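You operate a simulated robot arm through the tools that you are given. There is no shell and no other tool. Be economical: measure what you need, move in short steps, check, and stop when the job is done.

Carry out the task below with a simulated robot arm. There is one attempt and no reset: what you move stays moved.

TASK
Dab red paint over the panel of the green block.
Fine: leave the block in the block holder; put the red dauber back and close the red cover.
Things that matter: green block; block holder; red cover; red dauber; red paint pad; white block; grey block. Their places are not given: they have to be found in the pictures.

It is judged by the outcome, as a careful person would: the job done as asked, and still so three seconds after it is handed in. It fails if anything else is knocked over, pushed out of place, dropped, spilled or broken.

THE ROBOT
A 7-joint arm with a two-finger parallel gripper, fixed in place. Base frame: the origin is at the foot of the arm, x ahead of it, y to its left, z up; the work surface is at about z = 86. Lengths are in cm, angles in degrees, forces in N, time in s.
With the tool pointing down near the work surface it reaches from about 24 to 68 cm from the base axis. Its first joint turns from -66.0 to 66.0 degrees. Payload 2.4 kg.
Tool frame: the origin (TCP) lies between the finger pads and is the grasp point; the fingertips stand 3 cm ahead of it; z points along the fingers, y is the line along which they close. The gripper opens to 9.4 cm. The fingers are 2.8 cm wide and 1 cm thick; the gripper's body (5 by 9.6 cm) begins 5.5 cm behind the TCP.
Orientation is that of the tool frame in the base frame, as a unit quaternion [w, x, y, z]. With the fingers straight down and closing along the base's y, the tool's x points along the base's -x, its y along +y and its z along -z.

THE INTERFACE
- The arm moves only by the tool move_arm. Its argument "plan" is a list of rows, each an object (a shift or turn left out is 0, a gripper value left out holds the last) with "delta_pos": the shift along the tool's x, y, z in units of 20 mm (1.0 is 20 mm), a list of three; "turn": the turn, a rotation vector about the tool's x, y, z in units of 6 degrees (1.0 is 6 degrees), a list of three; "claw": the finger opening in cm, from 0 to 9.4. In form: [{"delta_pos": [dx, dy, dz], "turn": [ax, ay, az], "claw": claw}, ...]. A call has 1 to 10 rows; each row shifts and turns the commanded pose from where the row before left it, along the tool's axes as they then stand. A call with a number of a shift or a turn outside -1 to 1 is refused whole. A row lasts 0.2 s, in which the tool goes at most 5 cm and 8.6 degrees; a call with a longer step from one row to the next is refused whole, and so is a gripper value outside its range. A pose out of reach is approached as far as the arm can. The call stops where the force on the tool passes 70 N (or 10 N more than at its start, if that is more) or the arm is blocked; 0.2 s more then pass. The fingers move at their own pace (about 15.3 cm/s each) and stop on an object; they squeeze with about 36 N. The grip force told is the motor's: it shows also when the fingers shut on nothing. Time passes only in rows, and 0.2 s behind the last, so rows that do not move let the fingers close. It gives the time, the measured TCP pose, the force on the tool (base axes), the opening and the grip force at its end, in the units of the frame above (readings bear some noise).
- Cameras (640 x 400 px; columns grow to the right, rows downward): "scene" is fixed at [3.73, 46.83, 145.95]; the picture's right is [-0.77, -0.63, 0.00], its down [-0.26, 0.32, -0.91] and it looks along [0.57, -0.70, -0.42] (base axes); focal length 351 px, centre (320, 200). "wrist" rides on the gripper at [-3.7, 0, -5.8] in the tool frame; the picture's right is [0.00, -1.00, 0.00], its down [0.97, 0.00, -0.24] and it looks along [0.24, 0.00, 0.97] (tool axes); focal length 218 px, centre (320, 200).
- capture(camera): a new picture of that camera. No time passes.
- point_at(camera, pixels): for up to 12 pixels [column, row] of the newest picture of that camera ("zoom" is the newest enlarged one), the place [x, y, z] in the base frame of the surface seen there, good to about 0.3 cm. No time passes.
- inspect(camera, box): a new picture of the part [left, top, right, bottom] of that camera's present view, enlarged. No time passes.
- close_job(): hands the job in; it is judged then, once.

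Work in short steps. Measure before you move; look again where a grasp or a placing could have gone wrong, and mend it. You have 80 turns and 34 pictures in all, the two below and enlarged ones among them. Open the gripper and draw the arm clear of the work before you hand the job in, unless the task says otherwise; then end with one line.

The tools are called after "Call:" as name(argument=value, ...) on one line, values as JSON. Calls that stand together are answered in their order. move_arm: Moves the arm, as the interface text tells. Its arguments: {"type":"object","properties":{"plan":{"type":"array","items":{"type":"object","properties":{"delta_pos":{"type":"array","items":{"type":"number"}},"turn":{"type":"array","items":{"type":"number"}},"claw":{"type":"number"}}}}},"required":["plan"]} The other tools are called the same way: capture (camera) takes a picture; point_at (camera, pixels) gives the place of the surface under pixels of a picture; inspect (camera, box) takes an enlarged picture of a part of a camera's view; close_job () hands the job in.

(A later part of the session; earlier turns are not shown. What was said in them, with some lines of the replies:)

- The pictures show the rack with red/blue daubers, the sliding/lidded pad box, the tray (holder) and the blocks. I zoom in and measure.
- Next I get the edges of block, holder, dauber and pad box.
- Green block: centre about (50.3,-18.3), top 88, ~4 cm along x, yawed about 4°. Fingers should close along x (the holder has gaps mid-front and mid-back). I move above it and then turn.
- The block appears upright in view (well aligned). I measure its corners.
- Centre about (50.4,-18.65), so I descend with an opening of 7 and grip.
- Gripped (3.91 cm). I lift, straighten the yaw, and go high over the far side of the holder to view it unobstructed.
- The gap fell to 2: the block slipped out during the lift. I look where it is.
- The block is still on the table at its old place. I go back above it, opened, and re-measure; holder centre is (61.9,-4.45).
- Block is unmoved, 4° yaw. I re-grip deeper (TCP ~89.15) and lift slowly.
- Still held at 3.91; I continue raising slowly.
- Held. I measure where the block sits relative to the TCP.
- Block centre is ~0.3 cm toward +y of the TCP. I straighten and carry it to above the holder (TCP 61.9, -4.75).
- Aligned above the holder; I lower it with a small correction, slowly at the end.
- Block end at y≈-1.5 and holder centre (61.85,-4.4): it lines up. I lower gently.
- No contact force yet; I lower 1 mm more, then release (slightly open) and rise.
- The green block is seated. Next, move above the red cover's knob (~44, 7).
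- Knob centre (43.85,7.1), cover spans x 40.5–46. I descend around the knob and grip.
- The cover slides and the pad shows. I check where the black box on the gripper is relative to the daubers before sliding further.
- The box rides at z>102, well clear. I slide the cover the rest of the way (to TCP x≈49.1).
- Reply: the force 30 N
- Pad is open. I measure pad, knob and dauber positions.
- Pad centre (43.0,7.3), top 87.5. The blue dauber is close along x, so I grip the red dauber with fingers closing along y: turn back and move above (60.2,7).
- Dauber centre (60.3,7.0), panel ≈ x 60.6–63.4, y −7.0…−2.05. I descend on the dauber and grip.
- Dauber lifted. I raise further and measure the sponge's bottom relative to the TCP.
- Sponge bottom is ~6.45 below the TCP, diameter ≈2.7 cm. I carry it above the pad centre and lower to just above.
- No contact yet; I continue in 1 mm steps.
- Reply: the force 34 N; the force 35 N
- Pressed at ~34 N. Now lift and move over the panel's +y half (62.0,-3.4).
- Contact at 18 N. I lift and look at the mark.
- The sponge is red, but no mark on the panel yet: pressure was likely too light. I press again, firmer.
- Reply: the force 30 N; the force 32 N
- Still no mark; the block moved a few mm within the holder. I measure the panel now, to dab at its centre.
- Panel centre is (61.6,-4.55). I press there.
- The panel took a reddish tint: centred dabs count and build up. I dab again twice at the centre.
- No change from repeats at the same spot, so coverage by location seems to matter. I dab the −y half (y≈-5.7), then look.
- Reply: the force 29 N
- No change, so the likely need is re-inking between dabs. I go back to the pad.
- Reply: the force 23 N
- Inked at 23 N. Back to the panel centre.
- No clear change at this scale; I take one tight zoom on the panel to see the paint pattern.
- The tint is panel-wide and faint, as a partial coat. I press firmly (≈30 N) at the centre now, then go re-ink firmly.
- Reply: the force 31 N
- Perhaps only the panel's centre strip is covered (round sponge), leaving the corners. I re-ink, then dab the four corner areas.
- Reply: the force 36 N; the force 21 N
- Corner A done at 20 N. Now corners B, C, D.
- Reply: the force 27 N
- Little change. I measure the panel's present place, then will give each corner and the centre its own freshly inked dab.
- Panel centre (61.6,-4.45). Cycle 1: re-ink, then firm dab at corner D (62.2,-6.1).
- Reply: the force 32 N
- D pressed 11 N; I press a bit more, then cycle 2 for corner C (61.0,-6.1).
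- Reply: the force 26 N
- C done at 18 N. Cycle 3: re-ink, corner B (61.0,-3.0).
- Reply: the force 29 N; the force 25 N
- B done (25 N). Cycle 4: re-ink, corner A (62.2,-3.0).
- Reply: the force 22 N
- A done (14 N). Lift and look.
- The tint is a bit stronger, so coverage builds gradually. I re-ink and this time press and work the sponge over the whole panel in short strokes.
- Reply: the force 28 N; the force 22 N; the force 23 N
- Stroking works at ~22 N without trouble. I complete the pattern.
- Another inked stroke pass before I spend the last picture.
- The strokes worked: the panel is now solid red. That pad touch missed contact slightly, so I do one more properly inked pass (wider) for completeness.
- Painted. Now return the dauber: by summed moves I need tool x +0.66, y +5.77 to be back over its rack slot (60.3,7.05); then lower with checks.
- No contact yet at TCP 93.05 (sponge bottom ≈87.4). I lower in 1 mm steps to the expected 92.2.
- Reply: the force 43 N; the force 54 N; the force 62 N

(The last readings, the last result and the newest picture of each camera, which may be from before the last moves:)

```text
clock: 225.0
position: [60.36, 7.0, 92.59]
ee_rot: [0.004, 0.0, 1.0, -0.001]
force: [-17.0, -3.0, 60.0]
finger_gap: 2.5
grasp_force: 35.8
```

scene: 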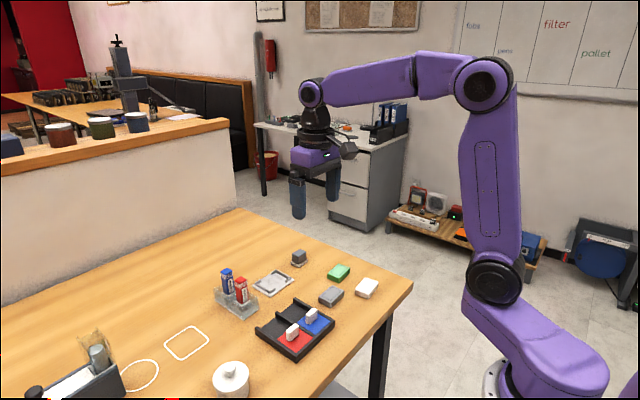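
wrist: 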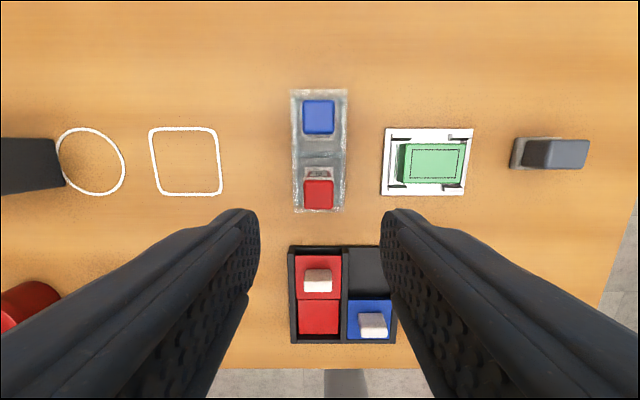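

Contact is ~0.4 cm early with −16 N in x: the dauber rubs an edge, too far +x. I ease up, shift −x by 0.15 cm and lower again.

Call:
move_arm(plan=[{"delta_pos": [0, 0, -0.2]}, {"delta_pos": [0, 0, -0.1]}, {"delta_pos": [0.08, 0, 0]}, {}])

Call:
move_arm(plan=[{"delta_pos": [0, 0, 0.1]}, {"delta_pos": [0, 0, 0.1]}, {}])

Call:
move_arm(plan=[{"delta_pos": [0, 0, 0.05]}, {}])

```text
clock: 226.0
position: [59.99, 7.0, 92.73]
ee_rot: [-0.002, 0.0, 1.0, 0.001]
force: [2.3, -2.0, 2.0]
finger_gap: 2.5
grasp_force: 35.9
```

```text
clock: 226.8
position: [60.06, 7.02, 92.56]
ee_rot: [0.001, 0.0, 1.0, 0.0]
force: [-20.7, -1.6, 48.2]
finger_gap: 2.48
grasp_force: 35.9
```

```text
clock: 227.4
position: [60.04, 7.0, 92.6]
ee_rot: [0.002, 0.0, 1.0, 0.0]
force: [-22.4, 0.7, 56.4]
finger_gap: 2.49
grasp_force: 35.4
```

I try for one more picture of the rack, if any remains.

Call:
inspect(camera="scene", box=[205, 240, 285, 325])

```text
refused: no pictures are left
```

No pictures left, but the last one still serves: I measure the held dauber's sponge/flange (TCP was 61.7,-4.55,101.2) and the empty rack.

Call:
point_at(camera="zoom", pixels=[[335, 60], [322, 56], [349, 54], [335, 50], [332, 44], [337, 34], [355, 37], [320, 43], [334, 18], [350, 20], [310, 20], [326, 30]])

Call:
point_at(camera="zoom", pixels=[[242, 205], [255, 203], [232, 200], [225, 190], [295, 190], [250, 225], [162, 158], [240, 165], [270, 205], [206, 172], [205, 178], [247, 248]])

```text
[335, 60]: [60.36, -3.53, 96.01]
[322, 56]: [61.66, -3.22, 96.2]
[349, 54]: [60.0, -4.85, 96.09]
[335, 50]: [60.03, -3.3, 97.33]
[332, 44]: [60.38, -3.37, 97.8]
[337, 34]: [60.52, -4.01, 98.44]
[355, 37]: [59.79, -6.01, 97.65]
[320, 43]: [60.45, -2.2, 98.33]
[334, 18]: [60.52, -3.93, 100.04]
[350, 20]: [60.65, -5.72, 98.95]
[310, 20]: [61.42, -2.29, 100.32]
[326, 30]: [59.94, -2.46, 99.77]
```

```text
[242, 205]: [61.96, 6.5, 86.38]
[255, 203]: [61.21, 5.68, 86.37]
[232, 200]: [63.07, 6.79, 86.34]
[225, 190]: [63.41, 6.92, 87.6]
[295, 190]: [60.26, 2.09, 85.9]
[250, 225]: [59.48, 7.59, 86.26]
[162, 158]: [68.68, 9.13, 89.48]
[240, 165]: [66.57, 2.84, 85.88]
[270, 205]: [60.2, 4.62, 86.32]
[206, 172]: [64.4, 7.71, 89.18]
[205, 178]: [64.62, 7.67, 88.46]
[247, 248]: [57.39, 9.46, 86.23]
```

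The measurements show the rack's side walls (y≈4.7 and 9.3, top z≈89.5) are what the fingertips meet at TCP 92.6; the sponge is ~0.6 cm above the floor inside its slot. I back off slightly, set x so the sponge is at ~60.3, and release so it settles.

Call:
move_arm(plan=[{"delta_pos": [0, 0, -0.2]}, {"delta_pos": [-0.14, 0, 0]}, {}])

Call:
move_arm(plan=[{"claw": 3.2}, {}, {}])

Call:
move_arm(plan=[{"claw": 0}, {}, {}])

```text
clock: 228.2
position: [60.2, 7.04, 92.58]
ee_rot: [-0.005, 0.001, 1.0, 0.0]
force: [-29.1, 3.1, 32.6]
finger_gap: 2.49
grasp_force: 36.5
```

```text
clock: 229.0
position: [60.33, 6.79, 92.53]
ee_rot: [-0.004, 0.001, 1.0, -0.001]
force: [-22.4, -2.1, 23.2]
finger_gap: 2.89
grasp_force: 0.0
```

```text
clock: 229.8
position: [60.47, 7.05, 92.57]
ee_rot: [0.002, 0.0, 1.0, 0.0]
force: [1.4, 2.0, 7.4]
finger_gap: 2.49
grasp_force: 36.1
```

The fingers can only open to ~2.9 here (walls outside them). I open to 2.8 and rise slowly, watching the force.

Call:
move_arm(plan=[{"claw": 2.8}, {}, {"delta_pos": [0, 0, -0.05]}, {"delta_pos": [0, 0, -0.05]}, {"delta_pos": [0, 0, -0.1]}, {}])

Call:
move_arm(plan=[{"delta_pos": [0, 0, -0.2], "claw": 3.2}, {"delta_pos": [0, 0, -0.3]}, {"delta_pos": [0, 0, -0.3], "claw": 4}, {"delta_pos": [0, 0, -0.5]}, {"delta_pos": [0, 0, -0.5]}, {}])

```text
clock: 231.2
position: [60.44, 7.01, 92.94]
ee_rot: [0.0, 0.0, 1.0, 0.0]
force: [0.8, 0.7, 0.7]
finger_gap: 2.8
grasp_force: 0.0
```

```text
clock: 232.6
position: [60.45, 6.98, 96.5]
ee_rot: [0.0, 0.0, 1.0, 0.0]
force: [-0.1, 0.4, 0.3]
finger_gap: 3.99
grasp_force: 0.0
```

Released cleanly. I check its height by touching its top gently with closed fingers (seated: contact at TCP ≈98.2).

Call:
move_arm(plan=[{"delta_pos": [0, 0, -1]}, {"delta_pos": [0, 0, -1]}, {"delta_pos": [0, 0, -0.8], "claw": 0}, {}, {}, {"delta_pos": [0.08, 0, 0.8]}, {"delta_pos": [0, 0, 0.7]}, {"delta_pos": [0, 0, 0.1]}, {}])

Call:
move_arm(plan=[{"delta_pos": [0, 0, 0.1]}, {}])

Call:
move_arm(plan=[{"delta_pos": [0, 0, 0.1]}, {}])

```text
clock: 234.6
position: [60.19, 7.0, 98.98]
ee_rot: [0.0, 0.0, 1.0, 0.001]
force: [1.3, 0.7, 0.4]
finger_gap: 0.0
grasp_force: 32.9
```

```text
clock: 235.2
position: [60.31, 7.08, 98.71]
ee_rot: [0.0, 0.0, 1.0, 0.0]
force: [0.3, 0.3, 0.5]
finger_gap: 0.01
grasp_force: 33.1
```

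```text
clock: 235.8
position: [60.05, 7.0, 98.6]
ee_rot: [0.0, 0.0, 1.0, 0.0]
force: [-0.3, -0.8, -0.7]
finger_gap: 0.02
grasp_force: 32.9
```

Call:
move_arm(plan=[{"delta_pos": [0, 0, 0.1]}, {}])

Call:
move_arm(plan=[{"delta_pos": [0, 0, 0.05]}, {}])

Call:
move_arm(plan=[{"delta_pos": [0, 0, 0.05]}, {}])

```text
clock: 236.4
position: [60.15, 7.06, 98.3]
ee_rot: [0.0, 0.0, 1.0, 0.001]
force: [-0.8, 0.0, 0.0]
finger_gap: 0.0
grasp_force: 32.8
```

```text
clock: 237.0
position: [60.18, 6.88, 98.32]
ee_rot: [0.0, -0.001, 1.0, 0.0]
force: [0.5, -0.5, -0.5]
finger_gap: 0.0
grasp_force: 33.1
```

```text
clock: 237.6
position: [60.13, 7.01, 98.06]
ee_rot: [0.0, 0.0, 1.0, 0.0]
force: [0.0, 0.6, 0.7]
finger_gap: 0.0
grasp_force: 32.5
```

No contact down to 98.06, so the dauber is seated. Now I go to the cover knob (49.1,7.1), open 5, keeping this orientation (grip along the knob's length).

Call:
move_arm(plan=[{"delta_pos": [0, 0, -1]}, {"delta_pos": [0, 0, -1]}, {"delta_pos": [0, 0, -1]}, {"delta_pos": [0.92, 0, 0], "claw": 5}, {"delta_pos": [0.92, 0, 0]}, {"delta_pos": [0.92, 0, 0]}, {"delta_pos": [0.92, 0, 0]}, {"delta_pos": [0.92, 0.03, 0]}, {"delta_pos": [0.92, 0, 0]}, {}])

Call:
move_arm(plan=[{}, {"delta_pos": [0, 0, 1]}, {"delta_pos": [0, 0, 1]}, {"delta_pos": [0, 0, 1]}, {"delta_pos": [0, 0, 1]}, {"delta_pos": [0, 0, 1]}, {"delta_pos": [0, 0, 0.9]}, {"delta_pos": [0, 0, 0.3]}, {}])

Call:
move_arm(plan=[{"claw": 0}, {}, {}])

```text
clock: 239.8
position: [49.21, 7.09, 104.17]
ee_rot: [0.001, -0.001, 1.0, 0.0]
force: [-0.7, -0.4, 0.6]
finger_gap: 5.02
grasp_force: 0.1
```

```text
clock: 241.8
position: [49.15, 6.99, 91.68]
ee_rot: [0.0, 0.0, 1.0, 0.0]
force: [0.2, 0.0, 0.0]
finger_gap: 5.02
grasp_force: 0.2
```

```text
clock: 242.6
position: [49.2, 7.05, 91.75]
ee_rot: [0.0, -0.001, 1.0, 0.0]
force: [0.0, 6.9, -4.0]
finger_gap: 2.89
grasp_force: 44.9
```

Knob gripped (2.89). I slide it −x by 5.3 cm.

Call:
move_arm(plan=[{"delta_pos": [0.3, 0, 0]}, {"delta_pos": [0.3, 0, 0]}, {"delta_pos": [0.3, 0, 0]}, {"delta_pos": [0.3, 0, 0]}, {"delta_pos": [0.3, 0, 0]}, {"delta_pos": [0.3, 0, 0]}, {"delta_pos": [0.3, 0, 0]}, {"delta_pos": [0.3, 0, 0]}, {"delta_pos": [0.2, 0, 0]}, {}])

Call:
move_arm(plan=[{"delta_pos": [0.05, 0, 0]}, {"delta_pos": [0.05, 0, 0]}, {}])

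```text
clock: 244.8
position: [43.81, 7.08, 91.64]
ee_rot: [0.0, -0.001, 1.0, 0.0]
force: [-0.3, 15.3, -8.1]
finger_gap: 2.88
grasp_force: 44.8
```

```text
clock: 245.6
position: [43.73, 7.15, 91.6]
ee_rot: [-0.001, 0.0, 1.0, 0.0]
force: [-1.0, 12.5, -10.1]
finger_gap: 2.89
grasp_force: 45.0
```

Call:
move_arm(plan=[{"delta_pos": [0.05, 0, 0]}, {}, {}])

Call:
move_arm(plan=[{"claw": 5}, {}, {"delta_pos": [0, 0, -0.5]}, {"delta_pos": [0, 0, -1]}, {"delta_pos": [0, 0, -1]}, {"delta_pos": [0, 0, -1]}, {"delta_pos": [0, 0, -1]}, {"delta_pos": [0, 0, -1]}, {"delta_pos": [0, 0, -1]}, {}])

```text
clock: 246.4
position: [43.69, 6.99, 91.71]
ee_rot: [0.0, -0.001, 1.0, 0.0]
force: [-1.1, 14.9, -20.1]
finger_gap: 2.9
grasp_force: 45.6
```

```text
clock: 248.6
position: [43.49, 7.06, 104.77]
ee_rot: [-0.001, 0.0, 1.0, 0.0]
force: [1.9, 0.3, -0.8]
finger_gap: 4.99
grasp_force: 0.0
```

The cover has reached its end position (held at x≈43.7 while I commanded further), and the gripper is open and clear. I hand in.

Call:
close_job()

```text
The job is handed in.
```

I've handed in the job. The last picture shows the green block's panel painted solid red, with the block in its holder. After that picture I made one more inked pass over the panel, then put the red dauber back in its rack slot and slid the red cover shut. With no pictures left, I checked those last steps only by force and position readings. The green block slipped out of the gripper on my first lift, but it stayed where it was on the table and the second grip held.
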